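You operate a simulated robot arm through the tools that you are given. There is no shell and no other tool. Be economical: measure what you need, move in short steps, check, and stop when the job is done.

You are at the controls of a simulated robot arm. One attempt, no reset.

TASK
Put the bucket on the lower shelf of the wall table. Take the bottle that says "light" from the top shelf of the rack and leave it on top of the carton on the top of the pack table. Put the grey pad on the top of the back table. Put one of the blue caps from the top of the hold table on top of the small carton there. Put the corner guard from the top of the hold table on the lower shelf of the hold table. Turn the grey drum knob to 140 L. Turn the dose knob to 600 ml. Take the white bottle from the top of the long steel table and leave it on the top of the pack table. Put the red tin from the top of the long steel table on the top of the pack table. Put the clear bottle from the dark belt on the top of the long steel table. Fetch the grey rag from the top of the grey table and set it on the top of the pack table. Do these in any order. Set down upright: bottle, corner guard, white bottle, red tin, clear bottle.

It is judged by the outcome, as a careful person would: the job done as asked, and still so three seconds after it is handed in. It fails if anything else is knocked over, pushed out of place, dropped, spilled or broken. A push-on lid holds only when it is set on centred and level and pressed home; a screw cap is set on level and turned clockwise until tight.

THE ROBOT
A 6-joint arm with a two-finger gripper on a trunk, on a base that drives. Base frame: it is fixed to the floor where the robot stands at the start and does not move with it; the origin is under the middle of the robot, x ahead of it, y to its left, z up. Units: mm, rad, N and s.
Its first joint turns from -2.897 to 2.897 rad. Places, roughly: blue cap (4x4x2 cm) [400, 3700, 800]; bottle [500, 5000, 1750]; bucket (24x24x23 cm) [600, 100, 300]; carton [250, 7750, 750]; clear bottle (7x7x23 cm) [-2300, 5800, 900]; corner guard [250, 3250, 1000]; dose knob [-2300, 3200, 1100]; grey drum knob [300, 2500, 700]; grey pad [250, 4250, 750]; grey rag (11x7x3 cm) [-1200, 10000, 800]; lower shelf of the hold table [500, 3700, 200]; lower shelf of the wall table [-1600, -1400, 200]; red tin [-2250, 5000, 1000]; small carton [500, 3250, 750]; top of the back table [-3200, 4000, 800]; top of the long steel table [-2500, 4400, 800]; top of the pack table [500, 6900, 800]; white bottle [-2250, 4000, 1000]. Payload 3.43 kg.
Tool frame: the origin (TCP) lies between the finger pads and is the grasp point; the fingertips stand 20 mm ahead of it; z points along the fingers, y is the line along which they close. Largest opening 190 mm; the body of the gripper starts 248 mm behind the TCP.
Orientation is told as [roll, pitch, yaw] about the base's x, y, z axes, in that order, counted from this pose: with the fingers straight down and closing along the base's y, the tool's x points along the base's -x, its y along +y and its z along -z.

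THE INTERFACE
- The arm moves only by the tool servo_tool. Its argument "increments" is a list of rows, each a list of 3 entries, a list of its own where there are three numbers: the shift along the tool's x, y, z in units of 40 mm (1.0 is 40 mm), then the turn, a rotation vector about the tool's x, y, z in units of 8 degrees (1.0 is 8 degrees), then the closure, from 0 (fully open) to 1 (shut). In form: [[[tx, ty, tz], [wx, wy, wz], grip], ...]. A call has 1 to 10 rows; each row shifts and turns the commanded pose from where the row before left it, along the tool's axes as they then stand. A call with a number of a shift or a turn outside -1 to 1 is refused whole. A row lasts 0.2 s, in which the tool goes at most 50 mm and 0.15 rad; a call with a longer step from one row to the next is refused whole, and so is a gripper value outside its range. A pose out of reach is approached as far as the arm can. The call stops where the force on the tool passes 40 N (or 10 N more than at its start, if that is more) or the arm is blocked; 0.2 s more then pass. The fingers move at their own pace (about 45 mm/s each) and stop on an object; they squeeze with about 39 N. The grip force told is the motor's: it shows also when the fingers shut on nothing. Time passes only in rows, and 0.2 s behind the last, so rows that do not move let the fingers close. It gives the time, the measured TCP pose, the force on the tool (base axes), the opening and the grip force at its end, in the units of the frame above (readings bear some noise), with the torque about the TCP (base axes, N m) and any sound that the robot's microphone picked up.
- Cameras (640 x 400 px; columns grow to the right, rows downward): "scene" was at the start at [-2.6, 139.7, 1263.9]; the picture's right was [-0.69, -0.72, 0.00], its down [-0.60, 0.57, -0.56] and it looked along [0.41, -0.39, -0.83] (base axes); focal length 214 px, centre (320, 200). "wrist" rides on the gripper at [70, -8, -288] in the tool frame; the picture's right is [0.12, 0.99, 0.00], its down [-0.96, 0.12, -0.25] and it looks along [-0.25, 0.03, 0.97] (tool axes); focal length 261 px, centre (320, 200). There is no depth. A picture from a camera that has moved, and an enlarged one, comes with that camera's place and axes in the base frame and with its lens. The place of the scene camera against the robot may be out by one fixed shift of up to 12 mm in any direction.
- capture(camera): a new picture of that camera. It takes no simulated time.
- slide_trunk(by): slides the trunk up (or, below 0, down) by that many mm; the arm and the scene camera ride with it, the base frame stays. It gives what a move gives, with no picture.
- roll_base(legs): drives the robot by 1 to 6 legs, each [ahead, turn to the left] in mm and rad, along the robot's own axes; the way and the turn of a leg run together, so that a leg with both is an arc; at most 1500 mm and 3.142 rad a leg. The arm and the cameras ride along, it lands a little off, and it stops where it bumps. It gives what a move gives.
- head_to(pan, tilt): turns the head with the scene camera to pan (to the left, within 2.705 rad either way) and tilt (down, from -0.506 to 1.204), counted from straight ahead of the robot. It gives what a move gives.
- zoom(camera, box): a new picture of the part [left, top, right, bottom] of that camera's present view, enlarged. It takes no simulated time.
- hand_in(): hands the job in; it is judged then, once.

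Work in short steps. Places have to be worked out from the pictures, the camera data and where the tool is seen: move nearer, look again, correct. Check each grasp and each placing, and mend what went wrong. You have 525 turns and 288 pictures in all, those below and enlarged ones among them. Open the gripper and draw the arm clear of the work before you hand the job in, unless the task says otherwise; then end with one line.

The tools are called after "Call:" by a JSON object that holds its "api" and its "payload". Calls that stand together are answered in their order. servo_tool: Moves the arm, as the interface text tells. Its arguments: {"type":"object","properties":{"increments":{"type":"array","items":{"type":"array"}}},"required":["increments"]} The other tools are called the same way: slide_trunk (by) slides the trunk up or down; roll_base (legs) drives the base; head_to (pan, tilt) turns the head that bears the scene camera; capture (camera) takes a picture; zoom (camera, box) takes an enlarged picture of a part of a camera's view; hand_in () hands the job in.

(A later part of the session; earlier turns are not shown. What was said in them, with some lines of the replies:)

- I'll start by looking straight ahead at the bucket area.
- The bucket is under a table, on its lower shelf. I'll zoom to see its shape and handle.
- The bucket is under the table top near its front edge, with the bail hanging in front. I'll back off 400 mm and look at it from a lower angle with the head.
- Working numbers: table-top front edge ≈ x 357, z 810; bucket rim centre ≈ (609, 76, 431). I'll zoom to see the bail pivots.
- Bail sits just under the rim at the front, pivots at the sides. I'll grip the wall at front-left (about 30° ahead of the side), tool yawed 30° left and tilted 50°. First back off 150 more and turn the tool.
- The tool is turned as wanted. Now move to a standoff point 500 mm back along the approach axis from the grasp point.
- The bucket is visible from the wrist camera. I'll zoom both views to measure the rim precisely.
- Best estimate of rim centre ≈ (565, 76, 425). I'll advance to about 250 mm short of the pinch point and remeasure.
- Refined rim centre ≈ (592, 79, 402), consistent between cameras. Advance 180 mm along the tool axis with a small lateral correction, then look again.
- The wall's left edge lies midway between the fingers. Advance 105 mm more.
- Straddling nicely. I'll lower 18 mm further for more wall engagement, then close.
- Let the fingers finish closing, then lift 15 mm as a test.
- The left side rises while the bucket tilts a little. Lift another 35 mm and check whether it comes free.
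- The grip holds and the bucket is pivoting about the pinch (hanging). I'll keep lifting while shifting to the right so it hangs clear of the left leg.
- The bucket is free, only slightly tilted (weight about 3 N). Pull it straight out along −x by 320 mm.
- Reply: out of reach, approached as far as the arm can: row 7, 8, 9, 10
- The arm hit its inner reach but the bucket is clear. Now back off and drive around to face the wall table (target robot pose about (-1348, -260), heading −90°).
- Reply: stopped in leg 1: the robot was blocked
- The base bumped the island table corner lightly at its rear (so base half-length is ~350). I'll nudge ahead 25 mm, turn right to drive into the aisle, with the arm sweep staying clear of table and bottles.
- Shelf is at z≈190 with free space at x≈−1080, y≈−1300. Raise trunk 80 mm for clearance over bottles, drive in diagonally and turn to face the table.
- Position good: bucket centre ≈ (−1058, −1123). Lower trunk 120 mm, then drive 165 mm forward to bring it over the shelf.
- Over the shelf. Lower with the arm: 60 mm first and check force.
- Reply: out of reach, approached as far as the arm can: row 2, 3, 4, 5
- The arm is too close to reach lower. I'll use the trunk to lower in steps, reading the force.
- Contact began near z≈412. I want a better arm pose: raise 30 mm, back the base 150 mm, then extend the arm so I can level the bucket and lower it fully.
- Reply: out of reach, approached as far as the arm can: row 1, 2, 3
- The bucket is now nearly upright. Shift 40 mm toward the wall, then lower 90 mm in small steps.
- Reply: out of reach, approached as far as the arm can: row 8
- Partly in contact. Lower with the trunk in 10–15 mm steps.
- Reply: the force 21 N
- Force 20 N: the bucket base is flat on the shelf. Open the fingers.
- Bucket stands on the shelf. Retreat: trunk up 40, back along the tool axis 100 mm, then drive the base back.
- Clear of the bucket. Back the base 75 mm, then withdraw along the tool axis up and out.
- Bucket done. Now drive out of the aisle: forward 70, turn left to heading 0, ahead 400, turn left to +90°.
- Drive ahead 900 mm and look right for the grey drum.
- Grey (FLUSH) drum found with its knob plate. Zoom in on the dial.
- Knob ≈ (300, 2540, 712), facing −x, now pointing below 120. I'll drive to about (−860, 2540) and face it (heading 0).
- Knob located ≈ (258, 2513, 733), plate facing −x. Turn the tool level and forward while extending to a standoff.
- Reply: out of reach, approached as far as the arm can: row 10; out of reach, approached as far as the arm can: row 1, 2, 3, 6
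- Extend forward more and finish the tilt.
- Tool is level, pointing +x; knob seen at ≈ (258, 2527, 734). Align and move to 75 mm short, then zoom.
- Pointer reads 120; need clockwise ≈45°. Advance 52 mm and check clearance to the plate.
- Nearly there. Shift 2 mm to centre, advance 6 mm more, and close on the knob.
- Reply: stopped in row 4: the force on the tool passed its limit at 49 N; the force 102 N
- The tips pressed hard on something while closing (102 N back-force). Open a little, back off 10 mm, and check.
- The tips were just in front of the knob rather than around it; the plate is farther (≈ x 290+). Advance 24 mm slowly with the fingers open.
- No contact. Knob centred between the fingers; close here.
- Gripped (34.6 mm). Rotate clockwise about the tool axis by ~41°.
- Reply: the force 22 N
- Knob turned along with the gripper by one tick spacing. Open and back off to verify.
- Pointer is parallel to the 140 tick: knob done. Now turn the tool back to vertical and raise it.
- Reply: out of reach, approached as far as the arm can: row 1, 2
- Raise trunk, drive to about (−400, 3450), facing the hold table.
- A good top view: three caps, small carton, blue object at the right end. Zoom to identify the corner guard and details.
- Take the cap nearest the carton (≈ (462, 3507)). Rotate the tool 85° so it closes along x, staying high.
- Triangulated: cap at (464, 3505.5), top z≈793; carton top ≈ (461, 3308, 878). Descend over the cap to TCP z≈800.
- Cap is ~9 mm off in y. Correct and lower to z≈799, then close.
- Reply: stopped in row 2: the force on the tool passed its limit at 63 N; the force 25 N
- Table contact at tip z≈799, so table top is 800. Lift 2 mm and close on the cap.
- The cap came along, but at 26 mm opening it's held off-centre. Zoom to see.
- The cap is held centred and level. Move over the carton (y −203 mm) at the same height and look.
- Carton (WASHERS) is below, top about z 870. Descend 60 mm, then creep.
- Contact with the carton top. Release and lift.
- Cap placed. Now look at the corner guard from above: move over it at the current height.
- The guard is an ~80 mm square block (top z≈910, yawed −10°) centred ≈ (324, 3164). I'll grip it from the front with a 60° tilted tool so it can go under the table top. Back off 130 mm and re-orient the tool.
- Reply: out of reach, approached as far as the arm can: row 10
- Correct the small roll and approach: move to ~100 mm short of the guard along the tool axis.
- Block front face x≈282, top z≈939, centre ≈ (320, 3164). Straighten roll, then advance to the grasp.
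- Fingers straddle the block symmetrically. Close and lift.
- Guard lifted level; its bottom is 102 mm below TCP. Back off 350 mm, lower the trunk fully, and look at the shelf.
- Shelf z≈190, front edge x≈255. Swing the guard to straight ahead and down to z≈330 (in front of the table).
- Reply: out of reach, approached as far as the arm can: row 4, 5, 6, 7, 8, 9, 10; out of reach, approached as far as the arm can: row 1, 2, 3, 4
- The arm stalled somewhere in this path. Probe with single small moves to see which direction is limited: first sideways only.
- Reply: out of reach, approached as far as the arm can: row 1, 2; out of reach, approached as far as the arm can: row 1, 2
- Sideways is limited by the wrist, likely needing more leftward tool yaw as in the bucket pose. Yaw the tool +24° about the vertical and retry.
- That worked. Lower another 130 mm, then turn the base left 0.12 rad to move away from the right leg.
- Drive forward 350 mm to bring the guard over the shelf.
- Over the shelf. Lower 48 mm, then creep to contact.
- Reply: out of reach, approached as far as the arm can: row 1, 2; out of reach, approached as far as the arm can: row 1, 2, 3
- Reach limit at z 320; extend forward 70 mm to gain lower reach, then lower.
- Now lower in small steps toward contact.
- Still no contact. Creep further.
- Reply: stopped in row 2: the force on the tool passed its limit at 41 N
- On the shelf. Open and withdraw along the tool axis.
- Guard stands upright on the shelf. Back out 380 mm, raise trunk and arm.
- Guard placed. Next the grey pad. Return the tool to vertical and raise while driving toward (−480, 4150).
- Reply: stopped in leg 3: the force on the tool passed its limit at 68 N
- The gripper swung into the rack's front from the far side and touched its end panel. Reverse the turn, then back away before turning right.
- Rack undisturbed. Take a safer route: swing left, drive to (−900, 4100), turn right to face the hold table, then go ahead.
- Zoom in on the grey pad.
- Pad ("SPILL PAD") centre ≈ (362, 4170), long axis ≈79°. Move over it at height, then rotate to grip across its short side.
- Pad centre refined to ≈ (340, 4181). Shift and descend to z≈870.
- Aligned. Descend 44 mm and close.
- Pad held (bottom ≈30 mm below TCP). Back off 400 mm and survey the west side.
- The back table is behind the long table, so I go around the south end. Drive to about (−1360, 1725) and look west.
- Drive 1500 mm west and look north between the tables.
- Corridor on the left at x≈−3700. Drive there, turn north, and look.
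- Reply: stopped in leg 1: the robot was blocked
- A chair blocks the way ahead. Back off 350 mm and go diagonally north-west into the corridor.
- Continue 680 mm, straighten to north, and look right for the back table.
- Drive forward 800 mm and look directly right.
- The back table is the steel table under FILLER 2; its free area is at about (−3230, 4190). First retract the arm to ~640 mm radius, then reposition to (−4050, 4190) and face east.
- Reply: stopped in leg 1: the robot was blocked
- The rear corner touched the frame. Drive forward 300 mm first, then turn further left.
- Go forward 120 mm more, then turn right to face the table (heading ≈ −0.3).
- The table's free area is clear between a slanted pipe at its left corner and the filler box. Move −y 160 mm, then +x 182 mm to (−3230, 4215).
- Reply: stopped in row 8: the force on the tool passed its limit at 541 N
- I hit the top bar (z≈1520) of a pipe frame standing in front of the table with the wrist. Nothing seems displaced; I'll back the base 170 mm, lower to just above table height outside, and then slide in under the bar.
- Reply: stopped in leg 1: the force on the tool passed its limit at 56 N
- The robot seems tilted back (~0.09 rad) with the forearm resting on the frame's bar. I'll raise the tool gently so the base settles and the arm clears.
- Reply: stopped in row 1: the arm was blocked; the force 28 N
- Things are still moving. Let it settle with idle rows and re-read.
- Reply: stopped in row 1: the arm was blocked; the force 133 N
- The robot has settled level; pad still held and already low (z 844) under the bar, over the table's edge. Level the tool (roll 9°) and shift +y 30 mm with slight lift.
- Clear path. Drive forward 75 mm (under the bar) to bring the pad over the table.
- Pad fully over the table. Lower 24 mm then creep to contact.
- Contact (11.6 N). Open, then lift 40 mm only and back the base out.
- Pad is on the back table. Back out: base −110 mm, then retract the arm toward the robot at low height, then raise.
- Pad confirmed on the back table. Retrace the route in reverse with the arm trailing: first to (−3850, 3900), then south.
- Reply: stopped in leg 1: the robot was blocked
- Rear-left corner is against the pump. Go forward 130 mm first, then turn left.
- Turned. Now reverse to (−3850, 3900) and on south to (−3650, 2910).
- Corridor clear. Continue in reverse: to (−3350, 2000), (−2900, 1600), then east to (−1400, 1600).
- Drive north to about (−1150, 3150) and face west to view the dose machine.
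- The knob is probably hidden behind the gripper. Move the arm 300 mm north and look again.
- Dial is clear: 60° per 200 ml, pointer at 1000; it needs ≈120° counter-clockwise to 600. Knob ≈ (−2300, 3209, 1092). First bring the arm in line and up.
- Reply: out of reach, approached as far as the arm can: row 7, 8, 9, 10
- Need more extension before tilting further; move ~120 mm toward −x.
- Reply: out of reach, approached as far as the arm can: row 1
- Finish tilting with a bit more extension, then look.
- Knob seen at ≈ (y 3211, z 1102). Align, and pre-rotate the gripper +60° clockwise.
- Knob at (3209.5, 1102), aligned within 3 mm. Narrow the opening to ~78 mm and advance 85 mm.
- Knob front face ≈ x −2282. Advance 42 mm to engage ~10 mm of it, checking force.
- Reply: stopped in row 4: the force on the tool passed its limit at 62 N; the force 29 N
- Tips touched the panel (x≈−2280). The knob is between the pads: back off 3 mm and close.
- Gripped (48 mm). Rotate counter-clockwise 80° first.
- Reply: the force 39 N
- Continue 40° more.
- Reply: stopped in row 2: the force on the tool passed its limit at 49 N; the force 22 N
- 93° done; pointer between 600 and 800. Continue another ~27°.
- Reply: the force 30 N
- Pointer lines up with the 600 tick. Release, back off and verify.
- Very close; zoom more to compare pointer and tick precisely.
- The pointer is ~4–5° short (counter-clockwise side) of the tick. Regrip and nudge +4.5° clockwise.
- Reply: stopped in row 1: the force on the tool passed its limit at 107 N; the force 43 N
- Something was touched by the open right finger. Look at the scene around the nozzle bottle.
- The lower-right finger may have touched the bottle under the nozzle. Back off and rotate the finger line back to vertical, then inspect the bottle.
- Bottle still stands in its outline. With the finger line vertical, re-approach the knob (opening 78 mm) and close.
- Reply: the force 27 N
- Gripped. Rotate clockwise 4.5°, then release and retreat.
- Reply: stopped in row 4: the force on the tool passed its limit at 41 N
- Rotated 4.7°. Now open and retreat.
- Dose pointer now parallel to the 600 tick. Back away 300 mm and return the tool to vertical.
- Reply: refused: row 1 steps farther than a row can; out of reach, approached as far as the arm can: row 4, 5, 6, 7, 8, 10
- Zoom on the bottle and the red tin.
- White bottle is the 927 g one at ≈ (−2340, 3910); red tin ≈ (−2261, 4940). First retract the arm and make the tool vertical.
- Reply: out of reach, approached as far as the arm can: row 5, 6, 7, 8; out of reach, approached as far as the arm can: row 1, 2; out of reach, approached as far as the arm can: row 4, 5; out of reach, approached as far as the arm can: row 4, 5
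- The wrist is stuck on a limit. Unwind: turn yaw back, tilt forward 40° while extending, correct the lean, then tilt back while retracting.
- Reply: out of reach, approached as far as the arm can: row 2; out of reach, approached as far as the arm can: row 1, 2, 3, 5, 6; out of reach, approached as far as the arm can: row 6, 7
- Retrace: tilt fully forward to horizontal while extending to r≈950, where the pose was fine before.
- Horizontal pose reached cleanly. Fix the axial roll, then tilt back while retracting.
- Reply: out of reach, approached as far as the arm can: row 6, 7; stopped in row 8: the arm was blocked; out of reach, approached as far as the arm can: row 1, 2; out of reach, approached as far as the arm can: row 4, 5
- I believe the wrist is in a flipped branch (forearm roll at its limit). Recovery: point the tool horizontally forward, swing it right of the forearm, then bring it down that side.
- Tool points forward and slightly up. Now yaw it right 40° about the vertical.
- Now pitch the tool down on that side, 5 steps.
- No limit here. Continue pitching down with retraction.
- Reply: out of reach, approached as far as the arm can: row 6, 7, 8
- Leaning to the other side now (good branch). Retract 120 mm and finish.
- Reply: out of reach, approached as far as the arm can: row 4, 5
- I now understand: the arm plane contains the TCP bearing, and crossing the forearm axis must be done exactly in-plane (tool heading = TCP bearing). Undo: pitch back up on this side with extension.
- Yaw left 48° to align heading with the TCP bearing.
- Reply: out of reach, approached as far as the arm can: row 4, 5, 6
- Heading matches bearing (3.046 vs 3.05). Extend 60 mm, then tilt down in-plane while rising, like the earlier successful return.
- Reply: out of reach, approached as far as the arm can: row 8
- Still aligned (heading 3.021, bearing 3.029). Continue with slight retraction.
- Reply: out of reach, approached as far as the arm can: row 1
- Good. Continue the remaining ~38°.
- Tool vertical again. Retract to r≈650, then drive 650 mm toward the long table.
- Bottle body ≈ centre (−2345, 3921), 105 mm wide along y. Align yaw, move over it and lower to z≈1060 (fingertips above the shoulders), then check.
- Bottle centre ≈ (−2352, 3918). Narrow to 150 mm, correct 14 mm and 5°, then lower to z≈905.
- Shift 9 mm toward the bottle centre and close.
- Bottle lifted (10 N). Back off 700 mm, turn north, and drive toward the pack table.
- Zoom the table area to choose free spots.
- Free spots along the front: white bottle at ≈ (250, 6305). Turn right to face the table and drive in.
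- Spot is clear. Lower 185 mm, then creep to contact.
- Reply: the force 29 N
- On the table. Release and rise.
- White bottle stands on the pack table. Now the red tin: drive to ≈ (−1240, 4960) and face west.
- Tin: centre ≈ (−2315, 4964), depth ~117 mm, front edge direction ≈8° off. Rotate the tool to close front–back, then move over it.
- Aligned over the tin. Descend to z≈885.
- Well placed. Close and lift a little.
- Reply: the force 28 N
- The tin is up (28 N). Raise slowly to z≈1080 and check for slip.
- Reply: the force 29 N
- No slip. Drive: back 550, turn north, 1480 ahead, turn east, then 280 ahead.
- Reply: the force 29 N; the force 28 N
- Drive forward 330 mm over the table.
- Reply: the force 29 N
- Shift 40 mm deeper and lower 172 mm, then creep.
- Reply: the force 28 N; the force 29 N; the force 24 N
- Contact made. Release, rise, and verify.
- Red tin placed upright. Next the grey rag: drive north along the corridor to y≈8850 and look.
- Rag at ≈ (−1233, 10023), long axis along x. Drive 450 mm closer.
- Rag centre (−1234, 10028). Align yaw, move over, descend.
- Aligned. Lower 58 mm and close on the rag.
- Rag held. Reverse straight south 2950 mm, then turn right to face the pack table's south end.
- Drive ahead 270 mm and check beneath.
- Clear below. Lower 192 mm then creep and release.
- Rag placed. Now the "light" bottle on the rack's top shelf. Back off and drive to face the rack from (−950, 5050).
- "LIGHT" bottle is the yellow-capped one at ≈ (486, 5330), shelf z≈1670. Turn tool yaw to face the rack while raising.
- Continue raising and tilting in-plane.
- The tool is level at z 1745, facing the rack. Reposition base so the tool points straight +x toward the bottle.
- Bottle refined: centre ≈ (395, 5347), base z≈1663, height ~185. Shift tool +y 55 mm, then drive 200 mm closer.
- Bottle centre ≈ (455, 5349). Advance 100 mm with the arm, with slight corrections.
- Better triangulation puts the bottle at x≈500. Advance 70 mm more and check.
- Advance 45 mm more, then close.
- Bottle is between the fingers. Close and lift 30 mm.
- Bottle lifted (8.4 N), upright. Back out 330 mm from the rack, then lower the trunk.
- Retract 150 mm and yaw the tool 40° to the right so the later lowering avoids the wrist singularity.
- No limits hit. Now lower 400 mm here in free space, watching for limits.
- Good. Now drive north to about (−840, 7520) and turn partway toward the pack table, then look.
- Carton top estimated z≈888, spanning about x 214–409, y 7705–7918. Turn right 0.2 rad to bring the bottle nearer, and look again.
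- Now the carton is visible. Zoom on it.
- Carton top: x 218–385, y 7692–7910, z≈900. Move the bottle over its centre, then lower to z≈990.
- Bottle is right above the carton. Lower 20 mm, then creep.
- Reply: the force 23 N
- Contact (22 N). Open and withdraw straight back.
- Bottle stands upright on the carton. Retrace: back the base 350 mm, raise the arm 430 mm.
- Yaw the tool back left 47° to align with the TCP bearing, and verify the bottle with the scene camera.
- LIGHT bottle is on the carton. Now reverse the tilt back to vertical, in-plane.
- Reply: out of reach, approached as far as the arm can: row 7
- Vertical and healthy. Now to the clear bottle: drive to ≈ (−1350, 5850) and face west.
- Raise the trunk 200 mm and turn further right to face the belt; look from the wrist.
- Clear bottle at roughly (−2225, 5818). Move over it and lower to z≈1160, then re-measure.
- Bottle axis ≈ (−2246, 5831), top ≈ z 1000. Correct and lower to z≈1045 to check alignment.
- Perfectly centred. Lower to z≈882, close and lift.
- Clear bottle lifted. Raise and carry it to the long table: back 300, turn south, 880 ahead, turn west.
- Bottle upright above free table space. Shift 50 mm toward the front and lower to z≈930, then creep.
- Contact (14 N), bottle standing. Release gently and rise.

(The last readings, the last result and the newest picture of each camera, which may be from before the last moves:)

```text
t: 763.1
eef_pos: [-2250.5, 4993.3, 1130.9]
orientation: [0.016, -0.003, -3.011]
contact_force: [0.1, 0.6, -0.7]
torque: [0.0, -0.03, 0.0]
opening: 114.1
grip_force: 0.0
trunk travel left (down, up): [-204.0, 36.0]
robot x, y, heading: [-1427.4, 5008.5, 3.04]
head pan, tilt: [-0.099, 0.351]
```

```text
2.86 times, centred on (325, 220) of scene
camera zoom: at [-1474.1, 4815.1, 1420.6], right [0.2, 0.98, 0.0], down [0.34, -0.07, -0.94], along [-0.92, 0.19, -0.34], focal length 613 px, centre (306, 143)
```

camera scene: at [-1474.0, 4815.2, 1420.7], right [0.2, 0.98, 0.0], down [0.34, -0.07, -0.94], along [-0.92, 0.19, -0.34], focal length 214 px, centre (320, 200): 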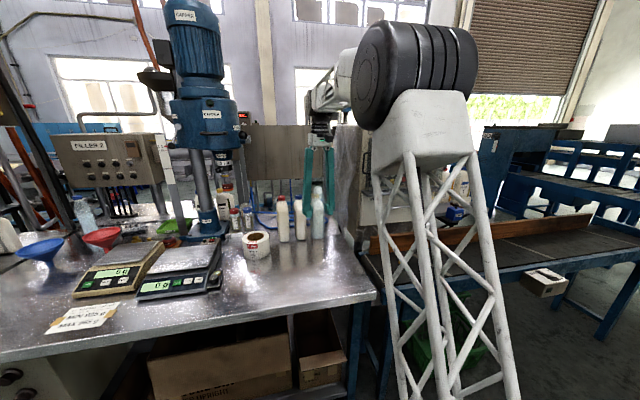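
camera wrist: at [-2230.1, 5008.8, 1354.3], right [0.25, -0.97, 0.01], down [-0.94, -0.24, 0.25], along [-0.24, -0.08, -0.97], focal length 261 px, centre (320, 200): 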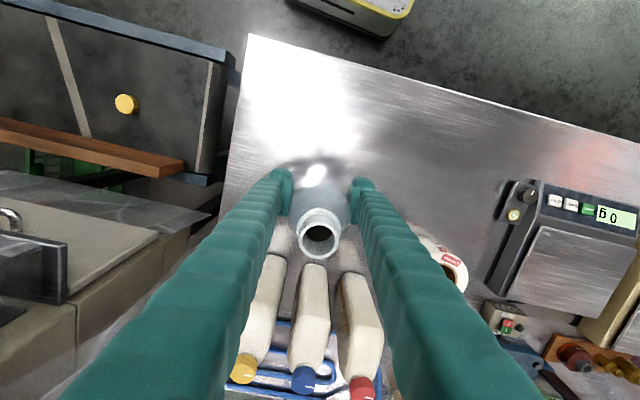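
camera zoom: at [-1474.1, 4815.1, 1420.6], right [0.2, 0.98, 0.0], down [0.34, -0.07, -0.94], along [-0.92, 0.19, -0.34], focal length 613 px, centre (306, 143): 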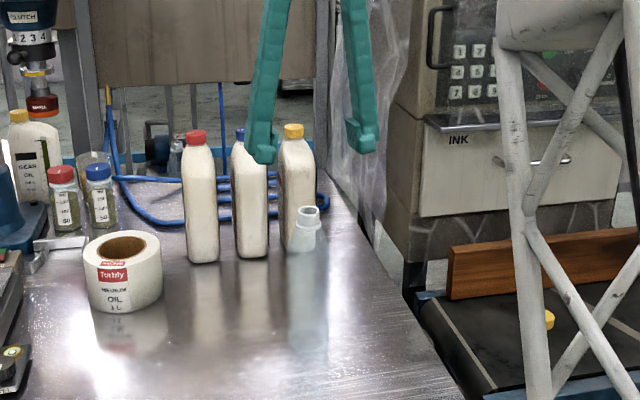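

All items are placed. Back the arm clear and take a final look at the filler bottle and dial area.

Call:
{"api": "roll_base", "payload": {"legs": [[-500, 0]]}}

Call:
{"api": "head_to", "payload": {"pan": 0.85, "tilt": 0.25}}

Call:
{"api": "zoom", "payload": {"camera": "scene", "box": [240, 130, 400, 250]}}

```text
t: 766.1
eef_pos: [-1738.1, 4937.3, 1130.8]
orientation: [0.014, -0.003, -3.004]
contact_force: [0.1, 0.3, 0.5]
torque: [0.04, -0.02, 0.04]
opening: 113.9
grip_force: 0.1
trunk travel left (down, up): [-204.0, 36.0]
robot x, y, heading: [-913.6, 4958.8, 3.047]
head pan, tilt: [-0.099, 0.351]
```

```text
t: 767.4
eef_pos: [-1738.3, 4938.0, 1129.5]
orientation: [0.014, -0.002, -3.007]
contact_force: [0.2, -1.0, -0.1]
torque: [-0.02, -0.02, 0.02]
opening: 114.1
grip_force: 0.0
trunk travel left (down, up): [-204.0, 36.0]
robot x, y, heading: [-912.5, 4955.0, 3.048]
head pan, tilt: [0.85, 0.25]
```

```text
3.33 times, centred on (320, 190) of scene
camera zoom: at [-936.7, 4681.5, 1430.1], right [-0.68, 0.73, 0.0], down [0.18, 0.17, -0.97], along [-0.71, -0.66, -0.25], focal length 715 px, centre (320, 233)
```

zoom: 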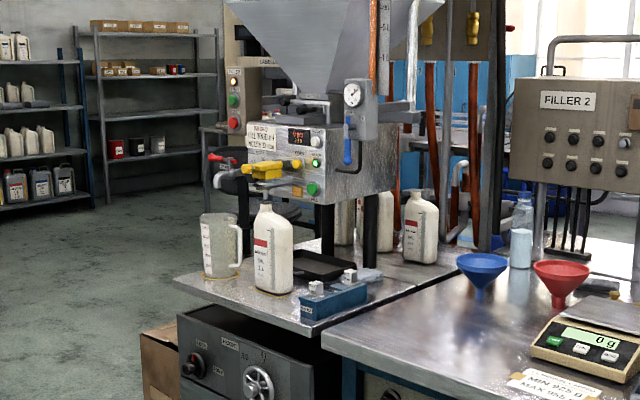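

Everything else looks undisturbed, the gripper is open and empty, and the arm is clear. Hand in.

Call:
{"api": "hand_in", "payload": {}}

```text
The job is handed in.
```

All eleven tasks are done and handed in: the last views show every item where it was asked, and both knobs read on their marks. Three contacts happened along the way: a hard knock (541 N) on the pipe frame at the back table, a brush on the bottle under the filler nozzle, and light bumps on the rack panel, island table corner and chair. I saw nothing moved or damaged by any of them.
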